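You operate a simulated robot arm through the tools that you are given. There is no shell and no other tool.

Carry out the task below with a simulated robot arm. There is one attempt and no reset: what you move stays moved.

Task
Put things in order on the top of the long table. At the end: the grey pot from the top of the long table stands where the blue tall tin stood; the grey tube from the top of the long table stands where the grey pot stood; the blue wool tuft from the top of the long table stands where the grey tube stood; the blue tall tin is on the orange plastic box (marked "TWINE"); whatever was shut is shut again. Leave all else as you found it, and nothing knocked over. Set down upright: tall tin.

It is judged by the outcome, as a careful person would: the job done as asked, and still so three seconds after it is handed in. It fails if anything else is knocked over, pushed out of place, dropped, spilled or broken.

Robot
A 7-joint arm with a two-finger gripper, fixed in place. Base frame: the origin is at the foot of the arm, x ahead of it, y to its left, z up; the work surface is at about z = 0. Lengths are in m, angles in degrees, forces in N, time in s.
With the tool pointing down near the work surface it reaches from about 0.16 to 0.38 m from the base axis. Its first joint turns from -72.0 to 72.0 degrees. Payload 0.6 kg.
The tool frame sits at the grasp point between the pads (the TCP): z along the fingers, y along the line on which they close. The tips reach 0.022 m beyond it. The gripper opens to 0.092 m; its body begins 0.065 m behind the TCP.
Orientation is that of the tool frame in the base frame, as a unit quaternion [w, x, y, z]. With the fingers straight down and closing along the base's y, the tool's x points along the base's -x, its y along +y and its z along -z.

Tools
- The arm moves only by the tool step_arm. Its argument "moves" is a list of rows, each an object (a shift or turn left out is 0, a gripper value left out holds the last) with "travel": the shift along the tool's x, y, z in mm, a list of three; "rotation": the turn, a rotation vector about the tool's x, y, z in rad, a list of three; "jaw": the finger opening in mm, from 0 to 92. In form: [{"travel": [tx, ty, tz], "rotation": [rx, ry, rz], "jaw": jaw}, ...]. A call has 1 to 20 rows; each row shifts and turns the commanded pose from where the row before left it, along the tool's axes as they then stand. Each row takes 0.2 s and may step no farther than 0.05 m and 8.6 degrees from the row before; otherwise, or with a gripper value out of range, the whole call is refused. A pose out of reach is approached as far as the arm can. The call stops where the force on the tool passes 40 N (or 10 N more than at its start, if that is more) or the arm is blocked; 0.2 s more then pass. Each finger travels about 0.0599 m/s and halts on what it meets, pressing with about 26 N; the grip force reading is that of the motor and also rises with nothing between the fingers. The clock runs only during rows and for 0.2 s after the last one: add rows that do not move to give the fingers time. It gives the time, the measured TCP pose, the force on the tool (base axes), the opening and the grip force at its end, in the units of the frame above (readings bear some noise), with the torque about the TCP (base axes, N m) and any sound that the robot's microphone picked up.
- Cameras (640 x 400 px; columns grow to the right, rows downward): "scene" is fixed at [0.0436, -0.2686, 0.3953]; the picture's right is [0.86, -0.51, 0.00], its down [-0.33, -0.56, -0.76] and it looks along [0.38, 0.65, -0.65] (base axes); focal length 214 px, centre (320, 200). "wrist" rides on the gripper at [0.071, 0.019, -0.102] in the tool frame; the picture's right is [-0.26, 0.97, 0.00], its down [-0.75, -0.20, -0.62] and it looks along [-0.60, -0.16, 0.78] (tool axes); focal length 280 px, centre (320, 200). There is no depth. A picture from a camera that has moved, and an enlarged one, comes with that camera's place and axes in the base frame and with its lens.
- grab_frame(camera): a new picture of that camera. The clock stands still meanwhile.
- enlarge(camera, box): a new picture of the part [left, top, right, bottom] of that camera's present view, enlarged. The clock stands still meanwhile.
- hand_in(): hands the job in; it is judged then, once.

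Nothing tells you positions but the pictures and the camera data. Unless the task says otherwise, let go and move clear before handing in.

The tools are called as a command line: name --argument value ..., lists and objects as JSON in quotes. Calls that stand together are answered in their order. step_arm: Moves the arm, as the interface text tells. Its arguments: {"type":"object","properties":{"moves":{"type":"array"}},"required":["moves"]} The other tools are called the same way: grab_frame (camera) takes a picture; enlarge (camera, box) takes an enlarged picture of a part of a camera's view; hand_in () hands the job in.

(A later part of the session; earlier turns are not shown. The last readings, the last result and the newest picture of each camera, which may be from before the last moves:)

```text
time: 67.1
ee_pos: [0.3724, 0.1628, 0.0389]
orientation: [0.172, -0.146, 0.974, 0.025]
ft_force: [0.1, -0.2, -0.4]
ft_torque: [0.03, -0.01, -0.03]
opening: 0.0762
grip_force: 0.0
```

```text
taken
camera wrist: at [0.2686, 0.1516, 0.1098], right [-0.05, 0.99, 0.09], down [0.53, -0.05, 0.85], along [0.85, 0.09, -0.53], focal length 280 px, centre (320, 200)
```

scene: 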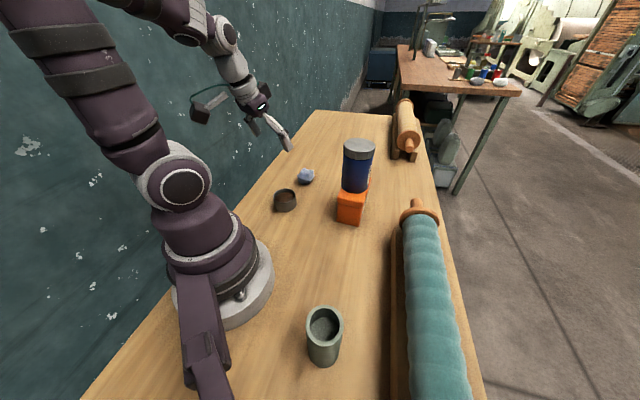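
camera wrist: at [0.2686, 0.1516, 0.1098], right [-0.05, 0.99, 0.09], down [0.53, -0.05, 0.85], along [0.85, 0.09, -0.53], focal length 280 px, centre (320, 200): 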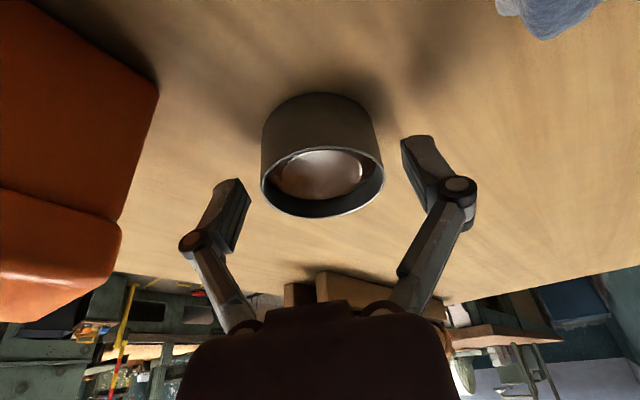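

The pot stands at the tin's old spot, undisturbed. I'll rise straight up clear of it, narrow the fingers so they pass well clear of the tin, and retreat inward.

step_arm --moves '[{"travel": [-1.7, 0, -4.7]}, {"travel": [-5.1, 0, -14.1]}, {"travel": [-5.1, 0, -14.1]}, {"travel": [-5.1, 0, -14.1]}, {"jaw": 45}, {"jaw": 45}, {"travel": [0, 5, -20]}, {"travel": [0, 5, -25]}, {"travel": [0, 5, -25]}, {"travel": [0, 5, -25]}, {"travel": [0, 0, -25]}, {}, {}]'

grab_frame --camera "scene"

enlarge --camera "scene" --box '[250, 110, 410, 230]'

grab_frame --camera "wrist"

```text
time: 69.9
ee_pos: [0.327, 0.1702, 0.2015]
orientation: [0.173, -0.145, 0.974, 0.025]
ft_force: [1.2, -0.1, -0.1]
ft_torque: [-0.02, 0.02, 0.0]
opening: 0.0448
grip_force: 0.1
```

```text
taken
```

scene: 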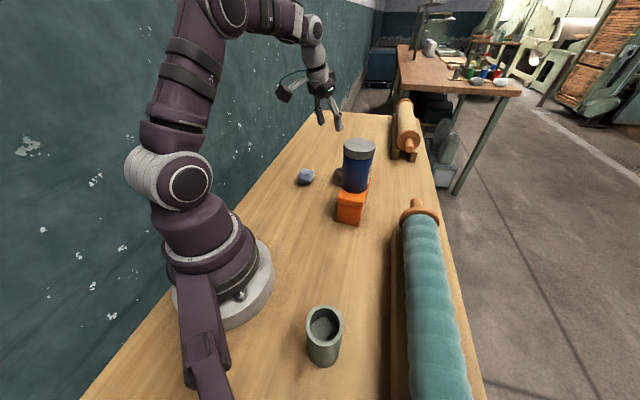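

```text
3.33 times, centred on (330, 170) of scene
camera zoom: at [0.0436, -0.2686, 0.3953], right [0.86, -0.51, 0.0], down [-0.33, -0.56, -0.76], along [0.38, 0.65, -0.65], focal length 715 px, centre (287, 300)
```

zoom: 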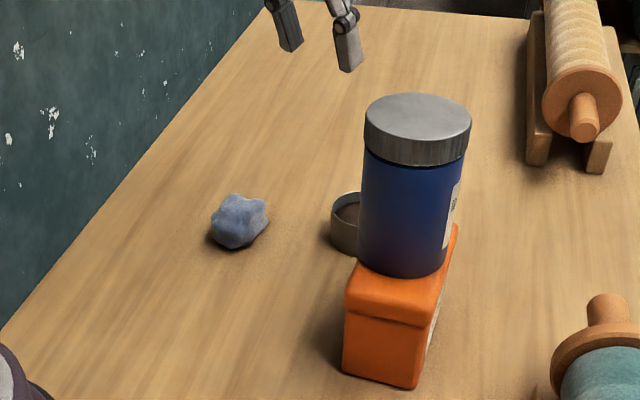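

```text
taken
camera wrist: at [0.2235, 0.1592, 0.2725], right [-0.05, 0.99, 0.09], down [0.53, -0.05, 0.85], along [0.85, 0.09, -0.52], focal length 280 px, centre (320, 200)
```

wrist: 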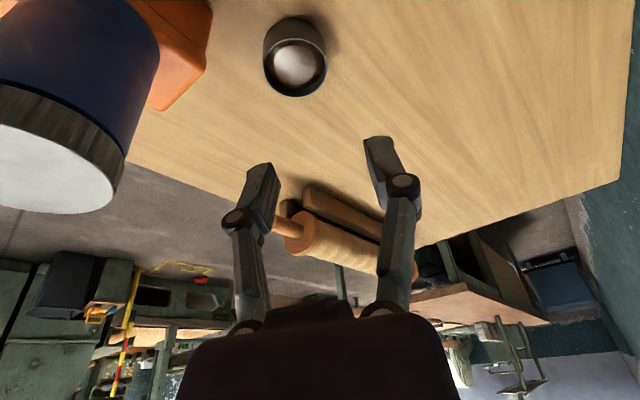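

The pot stands at about (0.377, 0.165), right where the tin was. Next is the tube: I'll retreat inward, bring the tool vertical, and swing around to it at a safe height.

step_arm --moves '[{"travel": [25.7, 1.5, -24]}, {"travel": [25.7, 1.5, -24]}, {"travel": [25.7, 1.5, -24]}, {"travel": [25.7, 1.5, -24]}, {"travel": [25.7, 1.5, -24]}, {"rotation": [0, 0.1163, 0]}, {"rotation": [0, 0.1163, 0]}, {"rotation": [0, 0.1163, 0]}, {}]'

```text
time: 71.9
ee_pos: [0.1686, 0.1294, 0.2689]
orientation: [0.0, -0.147, 0.989, -0.001]
ft_force: [0.0, 0.4, 0.0]
ft_torque: [0.01, 0.0, -0.02]
opening: 0.0449
grip_force: 0.1
```

The tool is vertical at (0.169, 0.129, 0.269), well inside the objects. I'll swing along an arc to above the tube, opening the fingers on the way.

step_arm --moves '[{"travel": [-10, -36.5, 0], "rotation": [0, 0, 0.1396]}, {"travel": [-8.6, -36.8, 0], "rotation": [0, 0, 0.1396]}, {"travel": [-7.4, -37.1, 0], "rotation": [0, 0, 0.1396]}, {"travel": [-5.9, -37.4, 0], "rotation": [0, 0, 0.1396]}, {"travel": [-4.6, -37.5, 0], "rotation": [0, 0, 0.1396]}, {"travel": [-3.2, -37.7, 0], "rotation": [0, 0, 0.1396]}, {"travel": [-1.8, -37.7, 0], "rotation": [0, 0, 0.1396]}, {"travel": [-0.4, -37.9, 0], "rotation": [0, 0, 0.1396]}, {"travel": [0.9, -37.8, 0], "rotation": [0, 0, 0.1396]}, {"travel": [2.3, -37.9, 0], "rotation": [0, 0, 0.1396], "jaw": 92}, {}, {}, {}]'

grab_frame --camera "wrist"

grab_frame --camera "scene"

```text
time: 74.7
ee_pos: [0.0941, -0.1952, 0.2697]
orientation: [0.001, 0.523, 0.852, 0.0]
ft_force: [-0.3, -0.2, 0.1]
ft_torque: [0.01, 0.02, -0.01]
opening: 0.0921
grip_force: 0.1
```

```text
taken
camera wrist: at [0.0782, -0.1219, 0.3723], right [0.98, 0.2, 0.0], down [0.16, -0.76, 0.63], along [0.13, -0.61, -0.78], focal length 280 px, centre (320, 200)
```

wrist: 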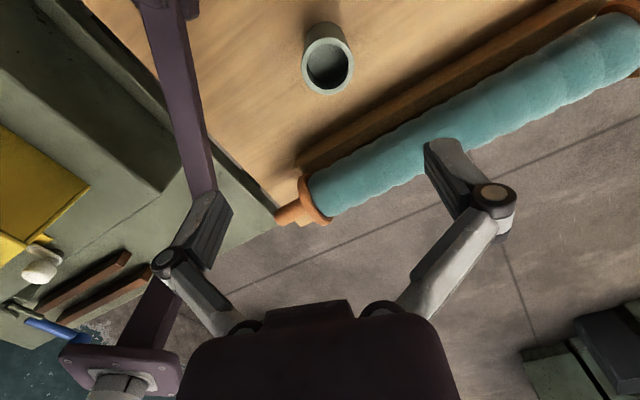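

```text
taken
```

scene: 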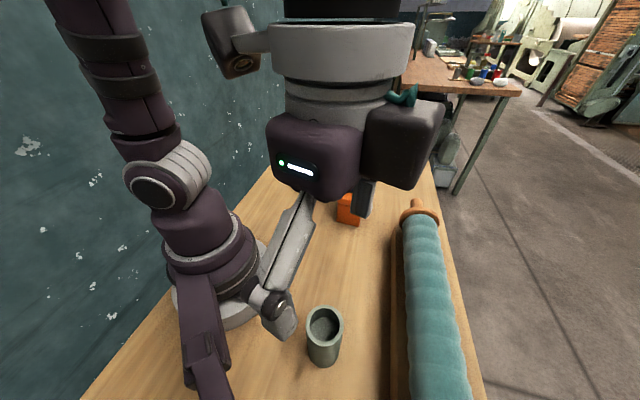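

I'm above the tube, but there is a purple mast from the robot base, apparently holding the scene camera, close to the left finger. I'll study it before descending.

enlarge --camera "scene" --box '[140, 240, 300, 400]'

enlarge --camera "wrist" --box '[40, 0, 300, 400]'

enlarge --camera "wrist" --box '[270, 0, 390, 110]'

```text
2.50 times, centred on (220, 320) of scene
camera zoom: at [0.0436, -0.2686, 0.3953], right [0.86, -0.51, 0.0], down [-0.33, -0.56, -0.76], along [0.38, 0.65, -0.65], focal length 536 px, centre (570, -100)
```

zoom: 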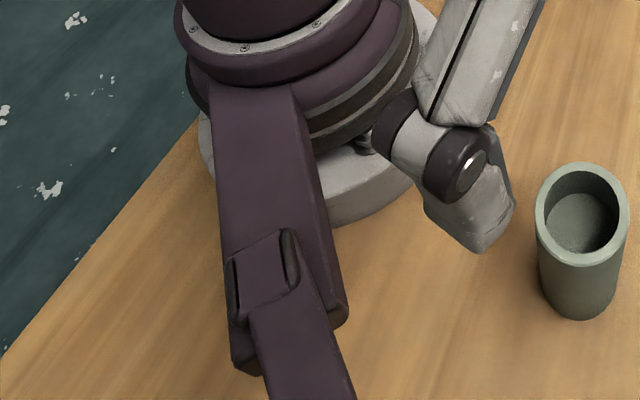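

```text
1.00 times, centred on (170, 200) of wrist (not enlarged: the box is as wide or as high as the picture)
camera zoom: at [0.0782, -0.1219, 0.3723], right [0.98, 0.2, 0.0], down [0.16, -0.76, 0.63], along [0.13, -0.61, -0.78], focal length 280 px, centre (470, 200)
```

zoom: 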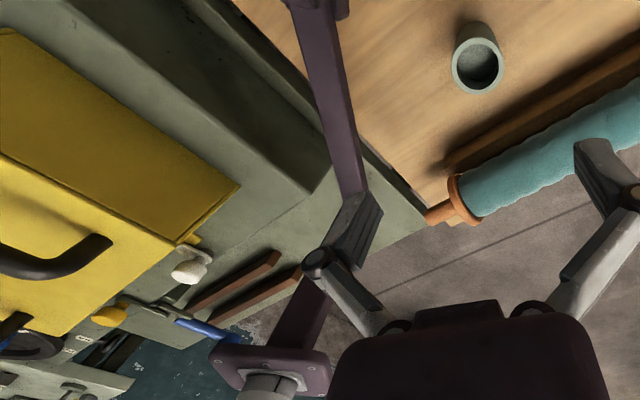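

```text
3.64 times, centred on (330, 55) of wrist
camera zoom: at [0.0782, -0.1219, 0.3723], right [0.98, 0.2, 0.0], down [0.16, -0.76, 0.63], along [0.13, -0.61, -0.78], focal length 1020 px, centre (284, 727)
```

zoom: 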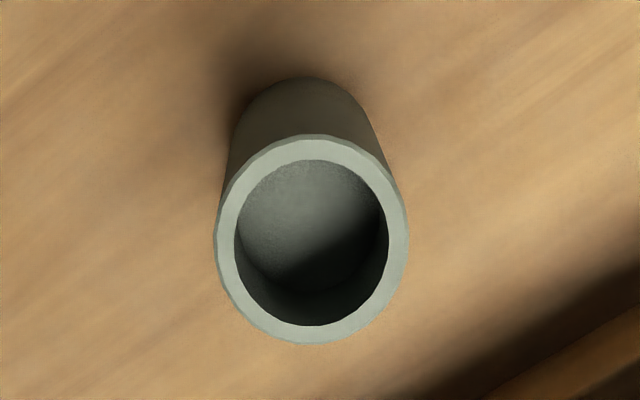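

The mast runs about 10 cm to the left of the tube, so a finger at ±7 cm still clears it by roughly 3 cm. The wrist view puts the tube near (0.097, −0.180), so I'll shift over it, descend partway and measure again.

step_arm --moves '[{"travel": [6.6, 5.1, 0]}, {"travel": [6.7, 5.1, 0]}, {"travel": [0, 0, 25]}, {"travel": [0, 0, 25]}, {"travel": [0, 0, 25]}, {"travel": [0, 0, 25]}, {}, {}]'

grab_frame --camera "wrist"

grab_frame --camera "scene"

```text
time: 76.5
ee_pos: [0.097, -0.1825, 0.17]
orientation: [0.001, 0.522, 0.853, 0.001]
ft_force: [-0.6, -0.1, 0.7]
ft_torque: [0.01, 0.04, -0.02]
opening: 0.0924
grip_force: 0.0
out of reach, approached as far as the arm can: row 1
```

```text
taken
camera wrist: at [0.0807, -0.1092, 0.2724], right [0.98, 0.21, 0.0], down [0.16, -0.76, 0.63], along [0.13, -0.61, -0.78], focal length 280 px, centre (320, 200)
```

wrist: 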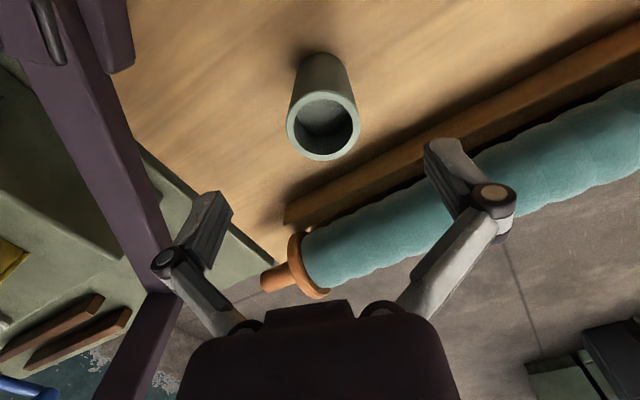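

```text
taken
```

scene: 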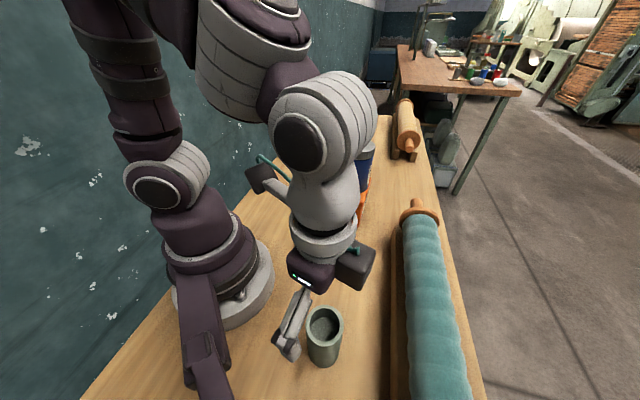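

Combining the views consistently gives the tube at (0.098, −0.184) with its top at z ≈ 0.10, and the mast is low and about 7 cm from the finger. I'll descend with the fingers open so the pads hold the tube's upper half.

step_arm --moves '[{"travel": [-2.2, 0.3, 20]}, {"travel": [0, 0, 20]}, {"travel": [0, 0, 20]}, {}, {}]'

grab_frame --camera "wrist"

enlarge --camera "scene" --box '[240, 230, 400, 390]'

```text
time: 77.7
ee_pos: [0.0987, -0.1817, 0.1092]
orientation: [0.001, 0.522, 0.853, 0.0]
ft_force: [0.2, 0.1, 0.7]
ft_torque: [-0.01, -0.01, 0.0]
opening: 0.0919
grip_force: 0.0
```

```text
taken
camera wrist: at [0.0834, -0.1091, 0.2115], right [0.98, 0.21, 0.0], down [0.16, -0.76, 0.63], along [0.13, -0.61, -0.78], focal length 280 px, centre (320, 200)
```

wrist: 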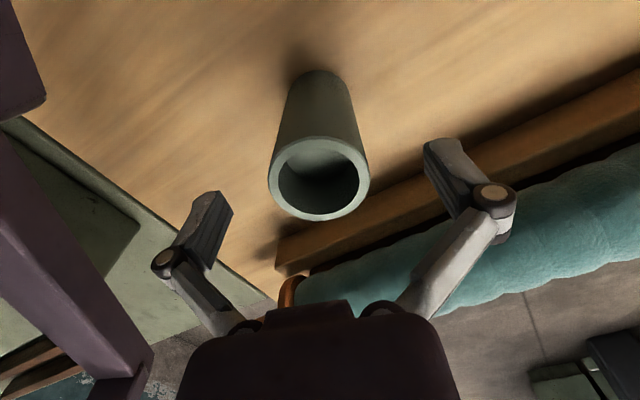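

```text
2.50 times, centred on (320, 310) of scene
camera zoom: at [0.0436, -0.2686, 0.3953], right [0.86, -0.51, 0.0], down [-0.33, -0.56, -0.76], along [0.38, 0.65, -0.65], focal length 536 px, centre (320, -75)
```

zoom: 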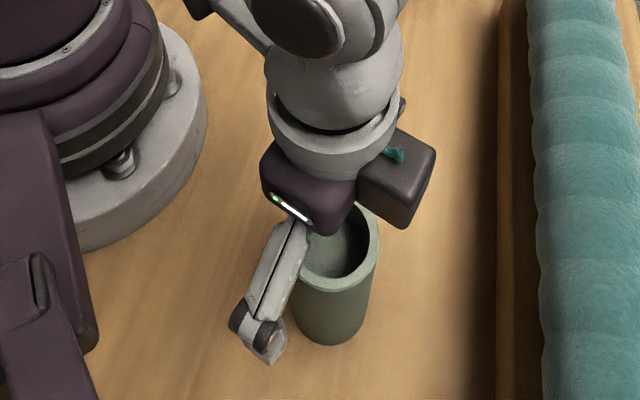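

The tube is centred between the fingers, and the rail beside it is about 9 cm away. I'll go down the last 24 mm.

step_arm --moves '[{"travel": [-2, 0, 12]}, {"travel": [0, 0, 12]}, {}, {}]'

grab_frame --camera "wrist"

```text
time: 78.7
ee_pos: [0.1, -0.1833, 0.086]
orientation: [0.001, 0.522, 0.853, 0.0]
ft_force: [0.2, -0.8, 0.0]
ft_torque: [-0.01, -0.02, 0.03]
opening: 0.0919
grip_force: 0.0
```

```text
taken
camera wrist: at [0.0845, -0.1118, 0.1882], right [0.98, 0.21, 0.0], down [0.16, -0.76, 0.63], along [0.13, -0.61, -0.78], focal length 280 px, centre (320, 200)
```

wrist: 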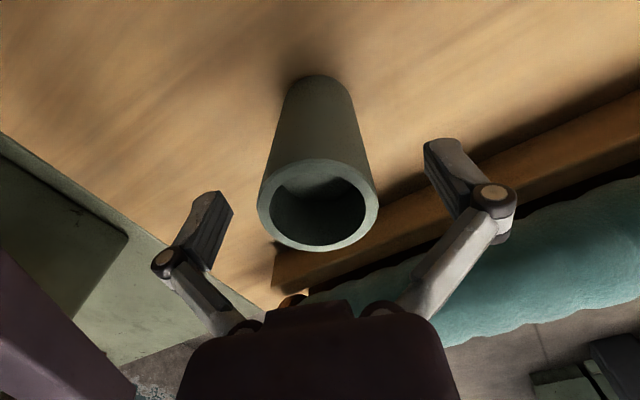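

The tube is centred, and its rim sits about 14 mm above the grasp point. I'll close gently.

step_arm --moves '[{"jaw": 78}, {"jaw": 66}, {"jaw": 58}, {"jaw": 51}, {"jaw": 45}, {"jaw": 41}, {}]'

grab_frame --camera "wrist"

```text
time: 80.3
ee_pos: [0.0995, -0.1834, 0.0858]
orientation: [0.001, 0.522, 0.853, 0.001]
ft_force: [-0.7, 0.9, 9.5]
ft_torque: [0.07, 0.04, -0.02]
opening: 0.0466
grip_force: 26.7
```

```text
taken
camera wrist: at [0.0845, -0.1119, 0.1883], right [0.98, 0.21, 0.0], down [0.16, -0.76, 0.63], along [0.13, -0.61, -0.78], focal length 280 px, centre (320, 200)
```

wrist: 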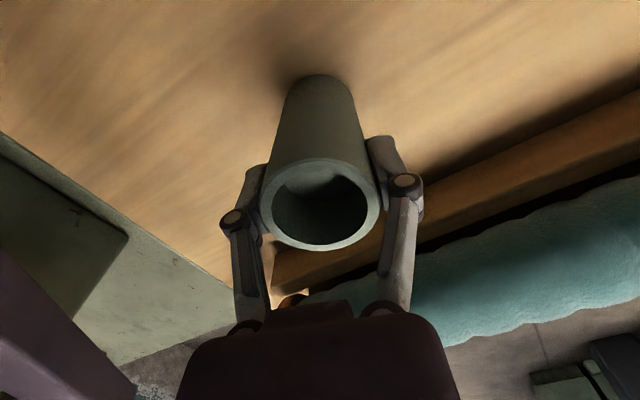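

The tube is gripped at 47 mm, and its home spot is about (0.0997, −0.1835). I'll lift it straight up and check the hold.

step_arm --moves '[{"travel": [0, 0, -4]}, {"travel": [0, 0, -10]}, {"travel": [0, 0, -15]}, {"travel": [0, 0, -20]}, {"travel": [0, 0, -20]}, {"travel": [0, 0, -20]}, {"travel": [0, 0, -15]}, {}, {}]'

grab_frame --camera "wrist"

grab_frame --camera "scene"

```text
time: 82.3
ee_pos: [0.0999, -0.1862, 0.19]
orientation: [0.001, 0.523, 0.853, 0.0]
ft_force: [-1.0, -0.2, -0.3]
ft_torque: [-0.01, -0.01, 0.01]
opening: 0.0465
grip_force: 26.1
```

```text
taken
camera wrist: at [0.0836, -0.1128, 0.2924], right [0.98, 0.21, 0.0], down [0.16, -0.76, 0.63], along [0.13, -0.61, -0.78], focal length 280 px, centre (320, 200)
```

wrist: 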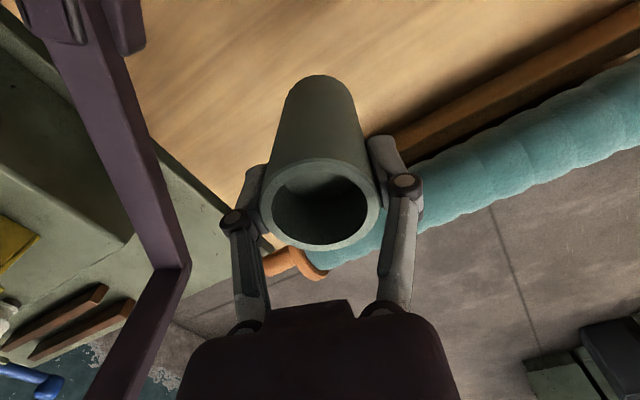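

```text
taken
```

scene: 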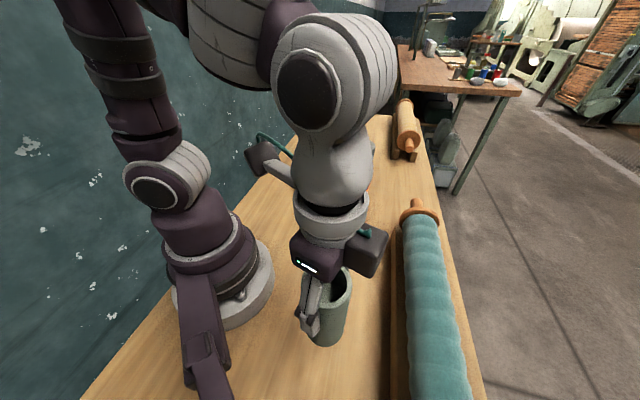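

The tube hangs straight and secure. I'll swing it slowly along an inner arc, clear of the box and tin, toward the pot's old spot.

step_arm --moves '[{"travel": [-0.3, 14.6, 0], "rotation": [0, 0, -0.0698]}, {"travel": [-0.3, 14.6, 0], "rotation": [0, 0, -0.0698]}, {"travel": [-0.3, 14.8, 0], "rotation": [0, 0, -0.0698]}, {"travel": [-0.3, 14.8, 0], "rotation": [0, 0, -0.0698]}, {"travel": [-0.4, 14.9, 0], "rotation": [0, 0, -0.0698]}, {"travel": [-0.4, 14.9, 0], "rotation": [0, 0, -0.0698]}, {"travel": [-0.4, 15.1, 0], "rotation": [0, 0, -0.0698]}, {"travel": [-0.4, 15.1, 0], "rotation": [0, 0, -0.0698]}, {"travel": [-0.4, 15.2, 0], "rotation": [0, 0, -0.0698]}, {"travel": [-0.4, 15.2, 0], "rotation": [0, 0, -0.0698]}, {"travel": [-0.5, 15.3, 0], "rotation": [0, 0, -0.0698]}, {"travel": [-0.5, 15.3, 0], "rotation": [0, 0, -0.0698]}, {"travel": [-0.5, 15.5, 0], "rotation": [0, 0, -0.0698]}, {"travel": [-0.5, 15.5, 0], "rotation": [0, 0, -0.0698]}, {}]'

grab_frame --camera "wrist"

grab_frame --camera "scene"

```text
time: 85.5
ee_pos: [0.2246, -0.025, 0.1901]
orientation: [0.002, 0.061, 0.998, 0.0]
ft_force: [-0.2, -0.7, -0.6]
ft_torque: [-0.03, -0.02, -0.03]
opening: 0.0464
grip_force: 25.7
```

```text
taken
camera wrist: at [0.1561, 0.0035, 0.2921], right [0.38, 0.93, 0.0], down [0.72, -0.29, 0.63], along [0.58, -0.24, -0.78], focal length 280 px, centre (320, 200)
```

wrist: 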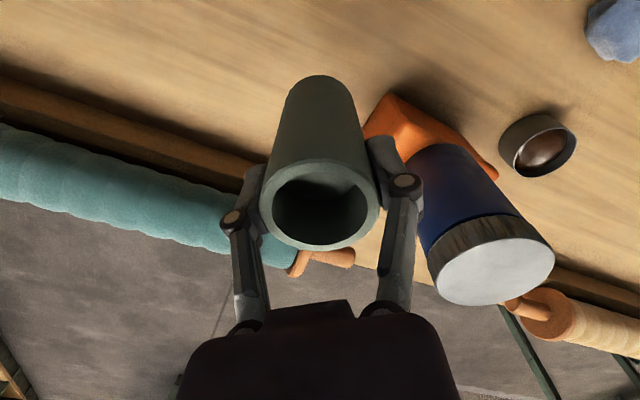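

```text
taken
```

scene: 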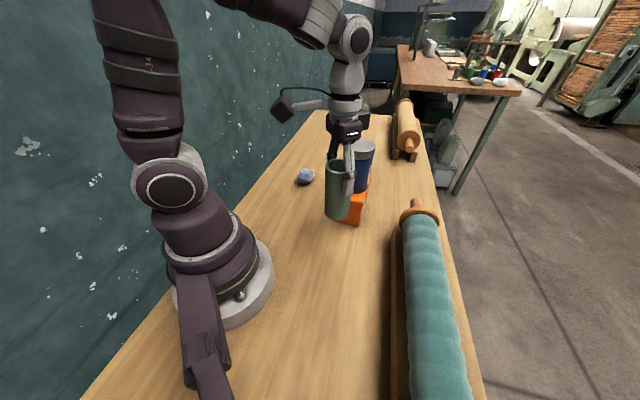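

The tube is halfway round, with good clearance to the box and tin. I'll continue the arc to above the pot's old spot.

step_arm --moves '[{"travel": [-0.5, 15.7, 0], "rotation": [0, 0, -0.0698]}, {"travel": [-0.5, 15.7, 0], "rotation": [0, 0, -0.0698]}, {"travel": [-0.5, 15.8, 0], "rotation": [0, 0, -0.0698]}, {"travel": [-0.5, 15.8, 0], "rotation": [0, 0, -0.0698]}, {"travel": [-0.6, 16, 0], "rotation": [0, 0, -0.0698]}, {"travel": [-0.6, 16, 0], "rotation": [0, 0, -0.0698]}, {"travel": [-0.6, 16.1, 0], "rotation": [0, 0, -0.0698]}, {"travel": [-0.6, 16.1, 0], "rotation": [0, 0, -0.0698]}, {"travel": [-0.7, 16.2, 0], "rotation": [0, 0, -0.0698]}, {"travel": [-0.7, 16.2, 0], "rotation": [0, 0, -0.0698]}, {"travel": [-0.7, 16.5, 0], "rotation": [0, 0, -0.0698]}, {"travel": [-0.7, 16.5, 0], "rotation": [0, 0, -0.0698]}, {}, {}]'

grab_frame --camera "wrist"

grab_frame --camera "scene"

```text
time: 88.5
ee_pos: [0.1818, 0.1571, 0.1879]
orientation: [0.002, -0.351, 0.936, 0.0]
ft_force: [1.0, -0.6, 0.4]
ft_torque: [0.03, 0.05, 0.02]
opening: 0.0467
grip_force: 25.8
```

```text
taken
camera wrist: at [0.1158, 0.1247, 0.2905], right [-0.44, 0.9, 0.0], down [0.7, 0.34, 0.63], along [0.56, 0.27, -0.78], focal length 280 px, centre (320, 200)
```

wrist: 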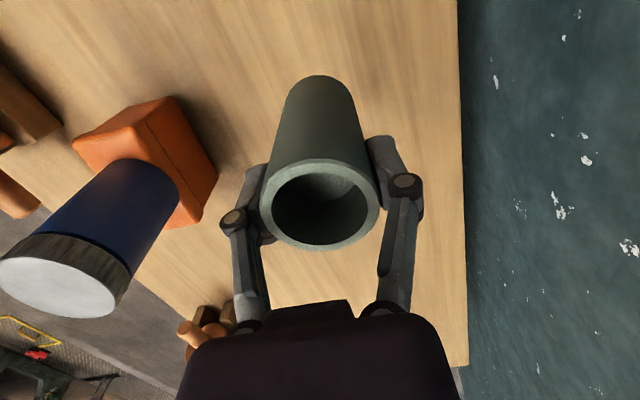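

```text
taken
```

scene: 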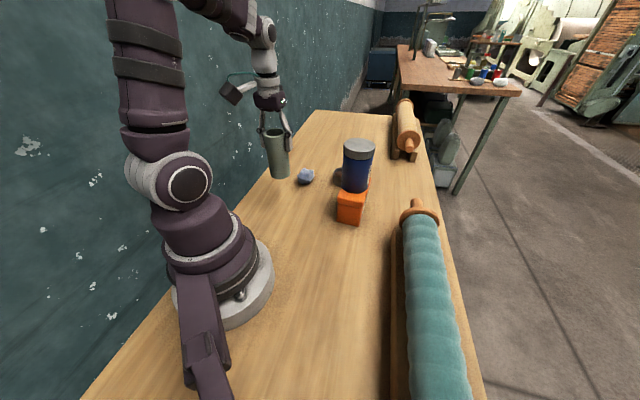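

The tube is above the pot's old spot. I'll make a small correction and lower it to just above the table.

step_arm --moves '[{"travel": [-0.5, -1.5, 8]}, {"travel": [0, 0, 16]}, {"travel": [0, 0, 16]}, {"travel": [0, 0, 16]}, {"travel": [0, 0, 16]}, {"travel": [0, 0, 14]}, {"travel": [0, 0, 8]}, {}, {}]'

enlarge --camera "scene" --box '[230, 130, 350, 230]'

```text
time: 90.5
ee_pos: [0.1854, 0.1565, 0.095]
orientation: [0.001, -0.35, 0.937, -0.001]
ft_force: [0.0, 0.2, 0.1]
ft_torque: [0.01, -0.02, -0.01]
opening: 0.0463
grip_force: 25.6
```

```text
4.00 times, centred on (290, 180) of scene
camera zoom: at [0.0436, -0.2686, 0.3953], right [0.86, -0.51, 0.0], down [-0.33, -0.56, -0.76], along [0.38, 0.65, -0.65], focal length 858 px, centre (440, 280)
```

zoom: 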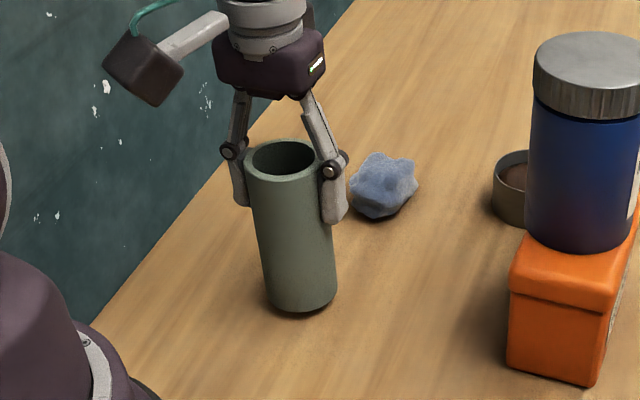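

The tube hangs upright, about 9 mm above the table at the pot's old spot. I'll lower it in small steps until it touches.

step_arm --moves '[{"travel": [0, 0, 3]}, {"travel": [0, 0, 2.5]}, {}]'

```text
time: 91.3
ee_pos: [0.1839, 0.1559, 0.0897]
orientation: [0.001, -0.349, 0.937, 0.0]
ft_force: [-1.0, 0.1, -0.9]
ft_torque: [-0.01, 0.03, 0.01]
opening: 0.0464
grip_force: 25.8
```

step_arm --moves '[{"travel": [0, 0, 1.5]}, {"travel": [0, 0, 1]}, {}]'

```text
time: 92.1
ee_pos: [0.1845, 0.1569, 0.0887]
orientation: [0.001, -0.35, 0.937, 0.0]
ft_force: [-0.1, 0.5, 0.1]
ft_torque: [0.02, -0.04, 0.0]
opening: 0.0462
grip_force: 25.7
```

The force reading is still near zero, so the tube hasn't touched. I'll keep stepping down.

step_arm --moves '[{"travel": [0, 0, 1]}, {}]'

```text
time: 92.7
ee_pos: [0.1834, 0.1547, 0.0858]
orientation: [0.001, -0.35, 0.937, -0.001]
ft_force: [-0.5, 0.3, 0.1]
ft_torque: [-0.02, 0.0, -0.02]
opening: 0.0465
grip_force: 26.4
```

step_arm --moves '[{"travel": [0, 0, 0.8]}, {}]'

```text
time: 93.3
ee_pos: [0.1841, 0.1564, 0.085]
orientation: [0.002, -0.35, 0.937, -0.001]
ft_force: [0.1, -2.1, 18.3]
ft_torque: [-0.05, 0.17, 0.02]
opening: 0.0464
grip_force: 25.8
```

Contact: 18 N. I'll ease off slightly, then release.

step_arm --moves '[{"travel": [0, 0, -0.4]}, {}, {"jaw": 50}, {"jaw": 58}, {"jaw": 70}, {"jaw": 84}, {"jaw": 84}, {}]'

grab_frame --camera "wrist"

enlarge --camera "scene" --box '[230, 130, 350, 230]'

```text
time: 95.1
ee_pos: [0.1841, 0.1566, 0.086]
orientation: [0.001, -0.35, 0.937, -0.001]
ft_force: [0.1, 0.0, -0.6]
ft_torque: [-0.01, 0.03, 0.0]
opening: 0.084
grip_force: 0.1
```

```text
taken
camera wrist: at [0.1174, 0.1246, 0.1886], right [-0.44, 0.9, 0.0], down [0.7, 0.34, 0.63], along [0.56, 0.27, -0.78], focal length 280 px, centre (320, 200)
```

wrist: 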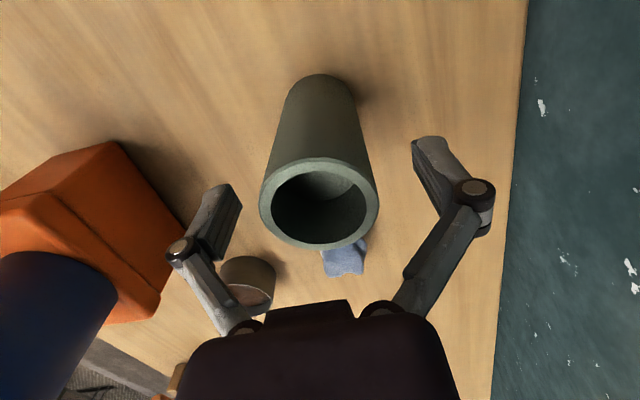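

```text
4.00 times, centred on (290, 180) of scene
camera zoom: at [0.0436, -0.2686, 0.3953], right [0.86, -0.51, 0.0], down [-0.33, -0.56, -0.76], along [0.38, 0.65, -0.65], focal length 858 px, centre (440, 280)
```

zoom: 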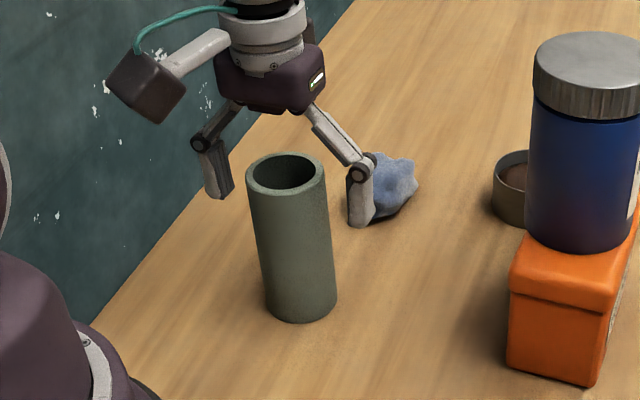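

The tube now stands exactly on the pot's old spot. I'll rise clear, turn the wrist a little, and move over the wool tuft to measure it.

step_arm --moves '[{"travel": [0, 0, -10]}, {"travel": [0, 0, -25]}, {"travel": [0, 0, -25]}, {"travel": [0, 0, -25]}, {"travel": [0, 0, -25]}, {"rotation": [0, 0, 0.1396]}, {"rotation": [0, 0, 0.1396]}, {"travel": [-25.7, 4.2, 14]}, {"travel": [-25.7, 4.2, 14]}, {"travel": [-25.7, 4.2, 14]}, {}, {}]'

grab_frame --camera "wrist"

grab_frame --camera "scene"

```text
time: 97.7
ee_pos: [0.2477, 0.199, 0.1543]
orientation: [0.001, -0.217, 0.976, -0.001]
ft_force: [0.7, 0.5, 0.7]
ft_torque: [-0.01, 0.02, 0.0]
opening: 0.0841
grip_force: 0.0
```

```text
taken
camera wrist: at [0.1745, 0.1879, 0.2562], right [-0.17, 0.99, 0.0], down [0.77, 0.13, 0.63], along [0.62, 0.11, -0.78], focal length 280 px, centre (320, 200)
```

wrist: 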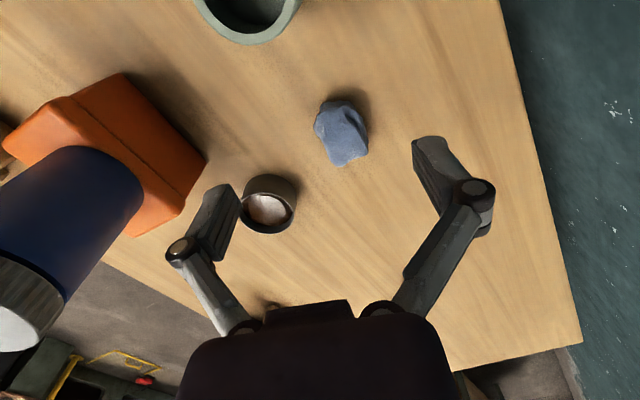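

```text
taken
```

scene: 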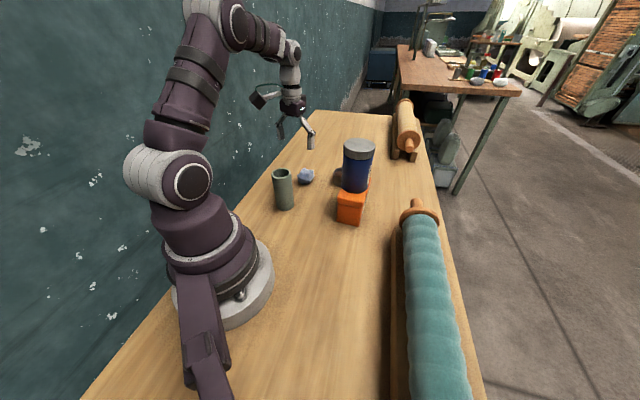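

The tuft is right ahead in view. I'll enlarge it to measure its centre and shape.

enlarge --camera "wrist" --box '[290, 80, 400, 190]'

enlarge --camera "scene" --box '[270, 150, 350, 220]'

```text
3.64 times, centred on (345, 135) of wrist
camera zoom: at [0.1745, 0.1879, 0.2562], right [-0.17, 0.99, 0.0], down [0.77, 0.13, 0.63], along [0.62, 0.11, -0.78], focal length 1020 px, centre (229, 436)
```

zoom: 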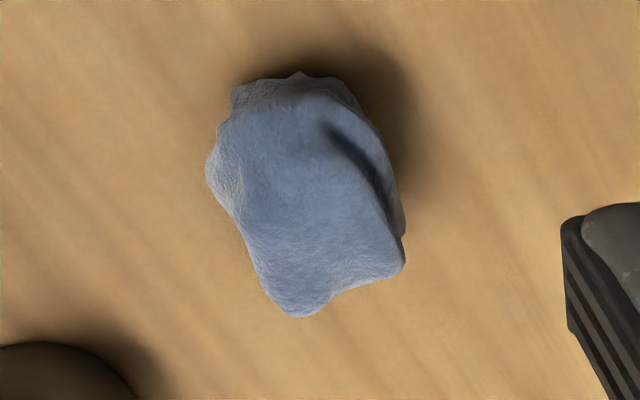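

```text
5.71 times, centred on (310, 185) of scene
camera zoom: at [0.0436, -0.2686, 0.3953], right [0.86, -0.51, 0.0], down [-0.33, -0.56, -0.76], along [0.38, 0.65, -0.65], focal length 1226 px, centre (377, 286)
```

zoom: 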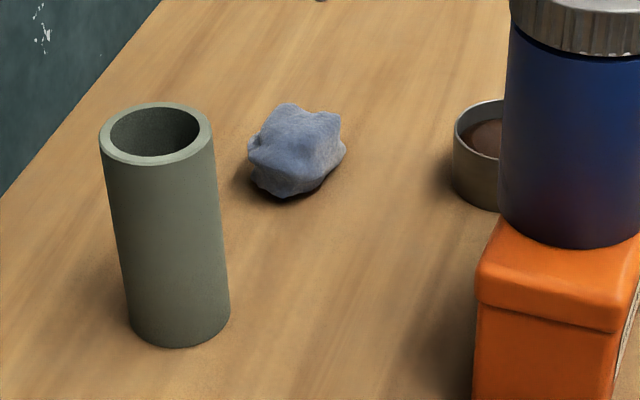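

The tuft's centre is about (0.2835, 0.227), and it is roughly 50 mm across. I'll descend over it in two stages.

step_arm --moves '[{"travel": [-14.6, 3.5, 21.3]}, {"travel": [-14.6, 3.5, 21.3]}, {"travel": [-14.6, 3.4, 21.3]}, {}, {}]'

grab_frame --camera "wrist"

enlarge --camera "scene" --box '[250, 120, 370, 220]'

```text
time: 98.9
ee_pos: [0.2825, 0.2271, 0.09]
orientation: [0.002, -0.216, 0.976, -0.001]
ft_force: [0.2, 0.1, 0.2]
ft_torque: [0.01, 0.0, 0.02]
opening: 0.0838
grip_force: 0.1
```

```text
taken
camera wrist: at [0.2103, 0.2147, 0.1924], right [-0.17, 0.99, 0.0], down [0.77, 0.13, 0.63], along [0.62, 0.11, -0.78], focal length 280 px, centre (320, 200)
```

wrist: 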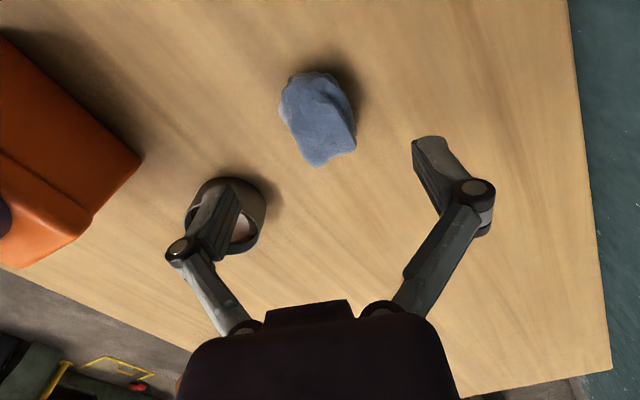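

```text
4.00 times, centred on (310, 170) of scene
camera zoom: at [0.0436, -0.2686, 0.3953], right [0.86, -0.51, 0.0], down [-0.33, -0.56, -0.76], along [0.38, 0.65, -0.65], focal length 858 px, centre (360, 320)
```

zoom: 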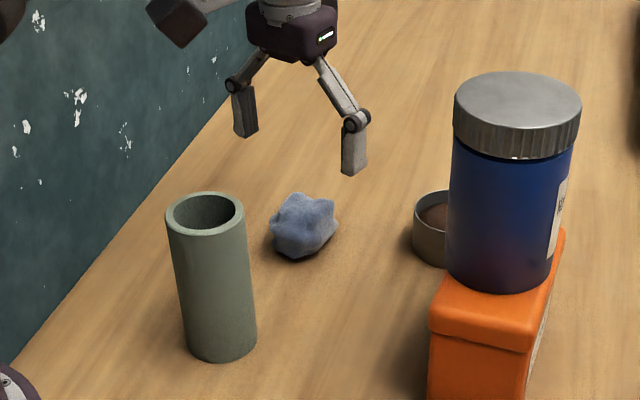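

The tuft is centred under the gripper, and the right finger will stay about 4 cm from the pot. I'll descend to grasp height.

step_arm --moves '[{"travel": [0, 0, 14]}, {"travel": [0, 0, 14]}, {"travel": [0, 0, 12]}, {"travel": [0, 0, 9]}, {}, {}]'

grab_frame --camera "wrist"

enlarge --camera "scene" --box '[250, 120, 370, 220]'

```text
time: 100.3
ee_pos: [0.2846, 0.2281, 0.0418]
orientation: [0.001, -0.217, 0.976, -0.001]
ft_force: [-0.6, 0.9, -0.9]
ft_torque: [0.01, 0.02, 0.0]
opening: 0.084
grip_force: 0.2
```

```text
taken
camera wrist: at [0.2107, 0.2161, 0.144], right [-0.17, 0.99, 0.0], down [0.77, 0.13, 0.63], along [0.62, 0.11, -0.78], focal length 280 px, centre (320, 200)
```

wrist: 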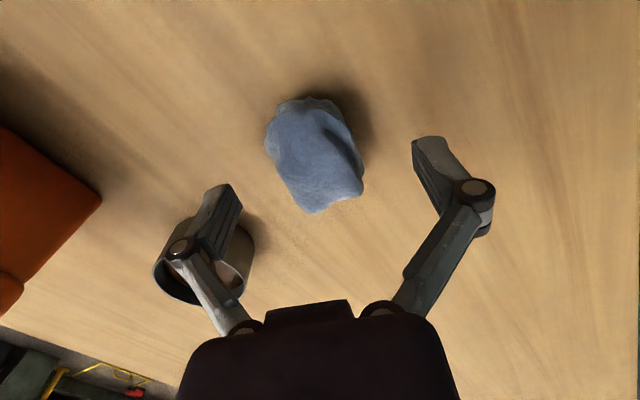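

```text
4.00 times, centred on (310, 170) of scene
camera zoom: at [0.0436, -0.2686, 0.3953], right [0.86, -0.51, 0.0], down [-0.33, -0.56, -0.76], along [0.38, 0.65, -0.65], focal length 858 px, centre (360, 320)
```

zoom: 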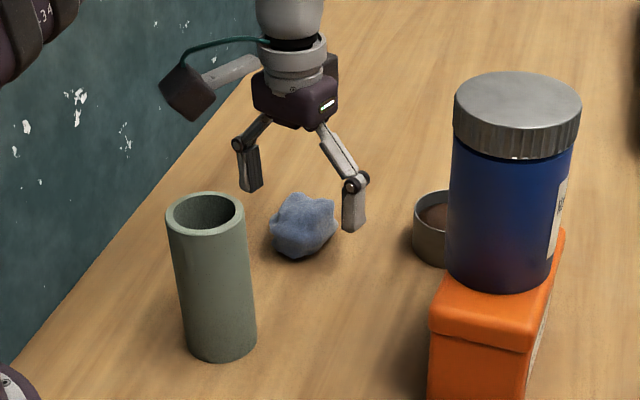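

The tuft is centred between the fingers. I'll lower 2 mm more and close gradually.

step_arm --moves '[{"travel": [0, 0, 2], "jaw": 72}, {"jaw": 62}, {"jaw": 55}, {"jaw": 50}, {"jaw": 46}, {}]'

grab_frame --camera "wrist"

```text
time: 101.7
ee_pos: [0.2842, 0.228, 0.0394]
orientation: [0.001, -0.216, 0.976, -0.001]
ft_force: [0.5, 0.0, 0.7]
ft_torque: [0.0, 0.01, -0.03]
opening: 0.0462
grip_force: 0.2
```

```text
taken
camera wrist: at [0.2107, 0.216, 0.1418], right [-0.17, 0.99, 0.0], down [0.77, 0.13, 0.63], along [0.62, 0.11, -0.78], focal length 280 px, centre (320, 200)
```

wrist: 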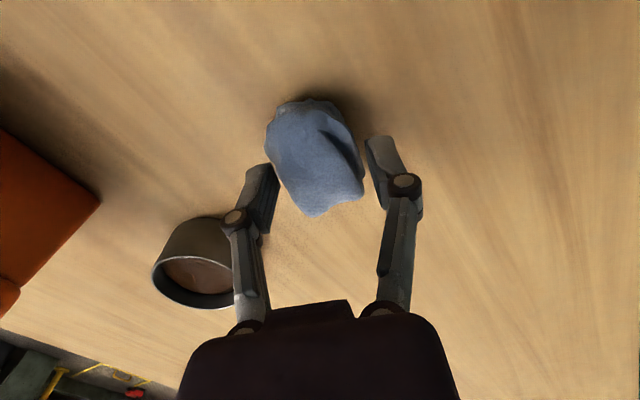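

No contact at 46 mm yet. I'll keep closing in small steps.

step_arm --moves '[{"jaw": 43}, {"jaw": 40}, {"jaw": 37}, {"jaw": 34}, {}]'

grab_frame --camera "wrist"

enlarge --camera "scene" --box '[270, 140, 350, 210]'

```text
time: 102.9
ee_pos: [0.2836, 0.2273, 0.0385]
orientation: [0.002, -0.217, 0.976, -0.001]
ft_force: [0.5, 1.2, 1.8]
ft_torque: [-0.03, 0.05, 0.0]
opening: 0.0385
grip_force: 25.6
```

```text
taken
camera wrist: at [0.2107, 0.216, 0.1419], right [-0.17, 0.99, 0.0], down [0.77, 0.13, 0.63], along [0.62, 0.11, -0.78], focal length 280 px, centre (320, 200)
```

wrist: 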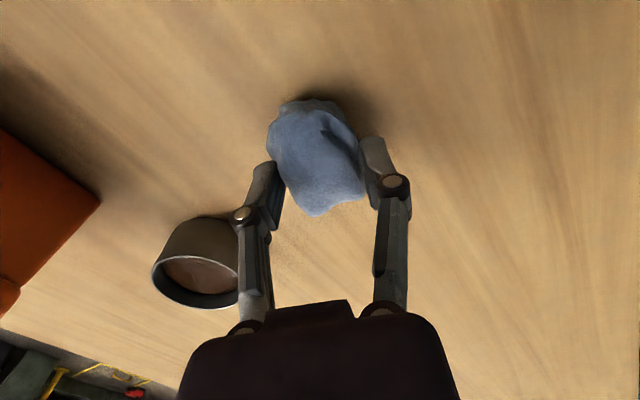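

```text
5.71 times, centred on (310, 175) of scene
camera zoom: at [0.0435, -0.2686, 0.3953], right [0.86, -0.51, 0.0], down [-0.33, -0.56, -0.76], along [0.38, 0.65, -0.65], focal length 1226 px, centre (377, 343)
```

zoom: 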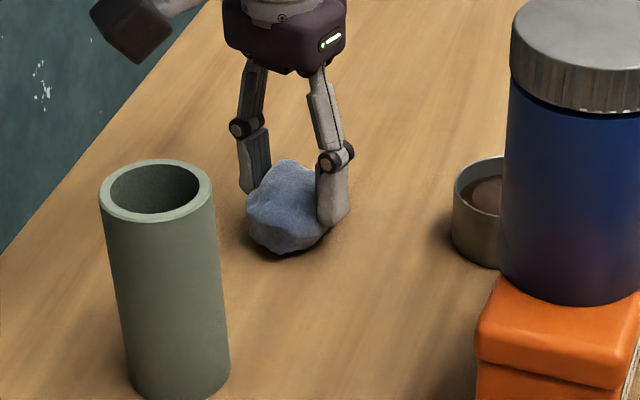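

The pads hold the tuft at 38 mm with full grip force. I'll lift slightly and check that it comes along.

step_arm --moves '[{"travel": [0, 0, -4]}, {"travel": [0, 0, -8]}, {"travel": [0, 0, -10]}, {}]'

grab_frame --camera "wrist"

enlarge --camera "scene" --box '[270, 140, 350, 210]'

```text
time: 103.9
ee_pos: [0.283, 0.2272, 0.0617]
orientation: [0.001, -0.216, 0.976, 0.0]
ft_force: [-0.1, -0.8, 0.3]
ft_torque: [-0.05, 0.0, -0.04]
opening: 0.0384
grip_force: 26.0
```

```text
taken
camera wrist: at [0.2106, 0.2155, 0.1637], right [-0.17, 0.99, 0.0], down [0.77, 0.13, 0.63], along [0.62, 0.11, -0.78], focal length 280 px, centre (320, 200)
```

wrist: 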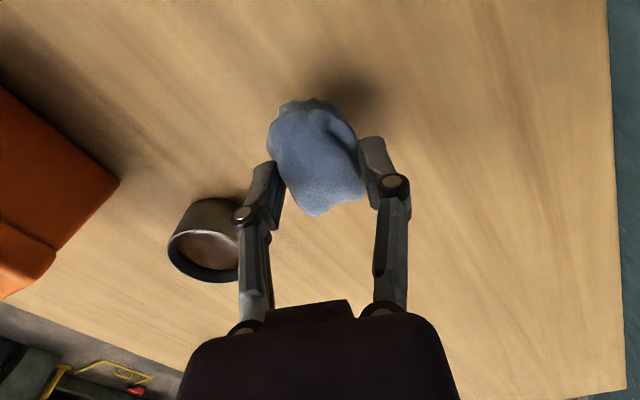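

```text
5.71 times, centred on (310, 175) of scene
camera zoom: at [0.0436, -0.2686, 0.3953], right [0.86, -0.51, 0.0], down [-0.33, -0.56, -0.76], along [0.38, 0.65, -0.65], focal length 1226 px, centre (377, 343)
```

zoom: 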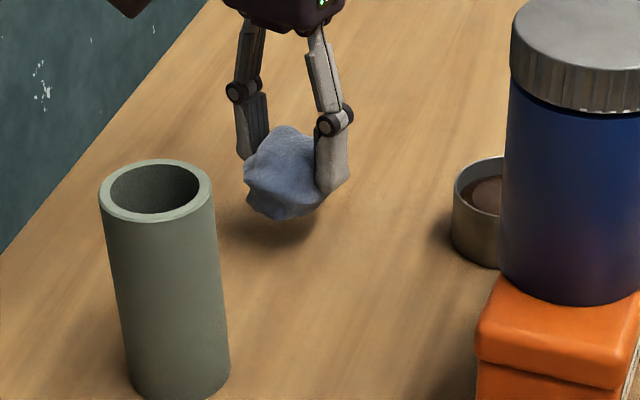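

The tuft is held and lifts cleanly. I'll raise it further before carrying it over the tube and round to the tube's old spot.

step_arm --moves '[{"travel": [0, 0, -17]}, {"travel": [0, 0, -17]}, {"travel": [0, 0, -17]}, {"travel": [0, 0, -17]}, {}]'

```text
time: 105.1
ee_pos: [0.2818, 0.2276, 0.129]
orientation: [0.001, -0.217, 0.976, -0.001]
ft_force: [0.1, -0.1, -0.2]
ft_torque: [-0.01, -0.04, 0.01]
opening: 0.0375
grip_force: 26.2
```

The tuft is at height and the arm tracks well. I'll carry it inward and up, passing over the tube with clearance.

step_arm --moves '[{"travel": [10.5, -2.6, -7.5]}, {"travel": [15.8, -3.9, -11.3]}, {"travel": [15.8, -3.9, -11.3]}, {"travel": [15.8, -3.9, -11.3]}, {"travel": [10, -8, -6]}, {"travel": [13.2, -12.9, -3]}, {"travel": [13.2, -12.9, -3]}, {"travel": [13.2, -12.9, -3]}, {"travel": [13.2, -12.9, 0]}, {"travel": [8, -8, 0]}, {}]'

grab_frame --camera "wrist"

grab_frame --camera "scene"

```text
time: 107.5
ee_pos: [0.2012, 0.0988, 0.1862]
orientation: [0.001, -0.217, 0.976, 0.0]
ft_force: [-0.4, 0.1, -0.2]
ft_torque: [0.01, -0.01, 0.01]
opening: 0.0377
grip_force: 26.0
```

```text
taken
camera wrist: at [0.1273, 0.0869, 0.2879], right [-0.17, 0.99, 0.0], down [0.77, 0.13, 0.63], along [0.62, 0.11, -0.78], focal length 280 px, centre (320, 200)
```

wrist: 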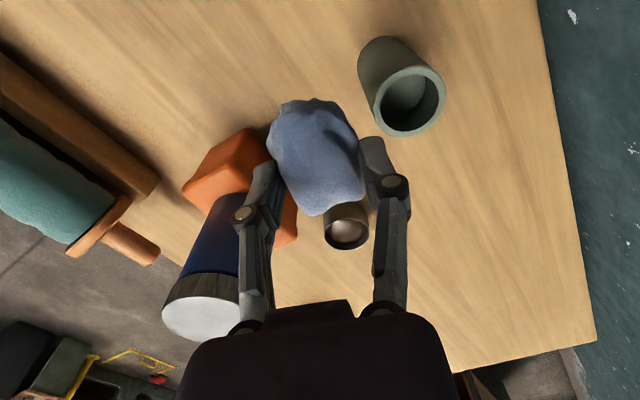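

```text
taken
```

scene: 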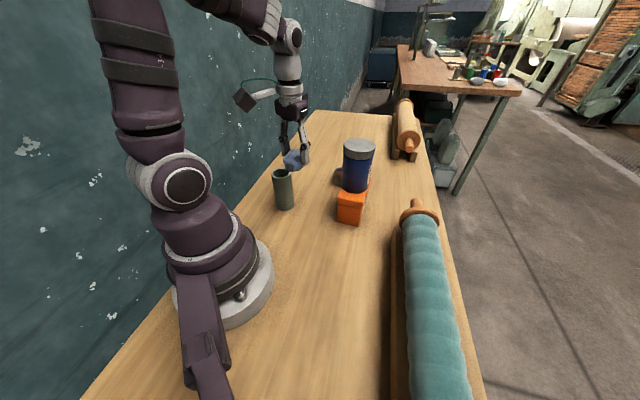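

The tuft is secure and clear of the tube. I'll swing it slowly clockwise along the inner arc toward the tube's old spot.

step_arm --moves '[{"travel": [0.9, -15.6, 0], "rotation": [0, 0, 0.0698]}, {"travel": [0.9, -15.6, 0], "rotation": [0, 0, 0.0698]}, {"travel": [0.9, -15.5, 0], "rotation": [0, 0, 0.0698]}, {"travel": [0.9, -15.5, 0], "rotation": [0, 0, 0.0698]}, {"travel": [0.9, -15.4, 0], "rotation": [0, 0, 0.0698]}, {"travel": [0.9, -15.4, 0], "rotation": [0, 0, 0.0698]}, {"travel": [0.9, -15.3, 0], "rotation": [0, 0, 0.0698]}, {"travel": [0.9, -15.3, 0], "rotation": [0, 0, 0.0698]}, {"travel": [0.9, -15.2, 0], "rotation": [0, 0, 0.0698]}, {"travel": [0.9, -15.2, 0], "rotation": [0, 0, 0.0698]}, {"travel": [0.9, -15.1, 0], "rotation": [0, 0, 0.0698]}, {}]'

grab_frame --camera "scene"

```text
time: 110.1
ee_pos: [0.2065, -0.0641, 0.187]
orientation: [0.002, 0.165, 0.986, 0.0]
ft_force: [-0.5, -0.7, 0.6]
ft_torque: [-0.01, -0.03, 0.02]
opening: 0.0375
grip_force: 26.2
```

```text
taken
```

scene: 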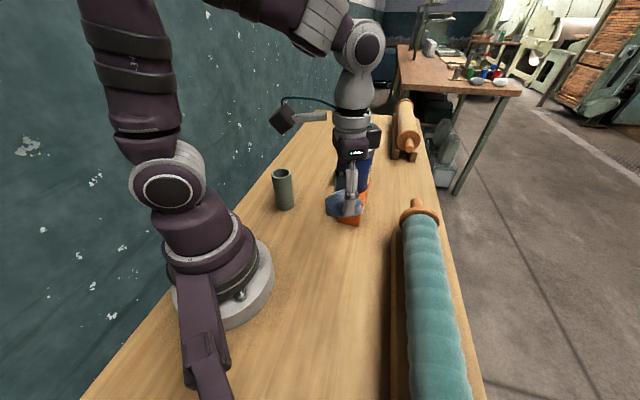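

The tuft is past the box and tin. I'll finish the arc to the tube's old spot.

step_arm --moves '[{"travel": [0.7, -15.1, 0], "rotation": [0, 0, 0.0698]}, {"travel": [0.7, -15.1, 0], "rotation": [0, 0, 0.0698]}, {"travel": [0.7, -15.0, 0], "rotation": [0, 0, 0.0698]}, {"travel": [0.7, -15.0, 0], "rotation": [0, 0, 0.0698]}, {"travel": [0.7, -14.9, 0], "rotation": [0, 0, 0.0698]}, {"travel": [0.7, -14.9, 0], "rotation": [0, 0, 0.0698]}, {"travel": [0.7, -14.8, 0], "rotation": [0, 0, 0.0698]}, {"travel": [0.7, -14.8, 0], "rotation": [0, 0, 0.0698]}, {"travel": [0.7, -14.7, 0], "rotation": [0, 0, 0.0698]}, {"travel": [0.7, -14.7, 0], "rotation": [0, 0, 0.0698]}, {"travel": [0.7, -14.6, 0], "rotation": [0, 0, 0.0698]}, {}, {}]'

grab_frame --camera "wrist"

grab_frame --camera "scene"

```text
time: 112.9
ee_pos: [0.1, -0.1853, 0.1865]
orientation: [0.001, 0.523, 0.852, 0.0]
ft_force: [-0.1, 0.0, 0.6]
ft_torque: [-0.03, 0.04, 0.0]
opening: 0.0371
grip_force: 25.7
```

```text
taken
camera wrist: at [0.0846, -0.1137, 0.2877], right [0.98, 0.2, 0.0], down [0.16, -0.76, 0.63], along [0.13, -0.61, -0.78], focal length 280 px, centre (320, 200)
```

wrist: 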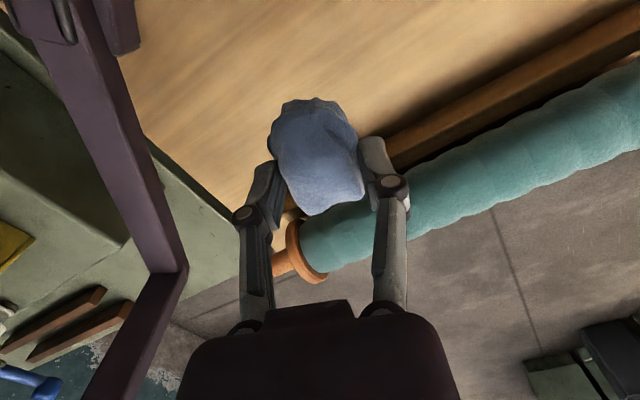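

```text
taken
```

scene: 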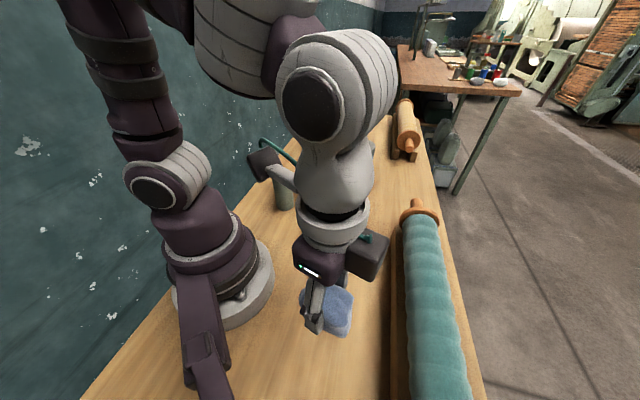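

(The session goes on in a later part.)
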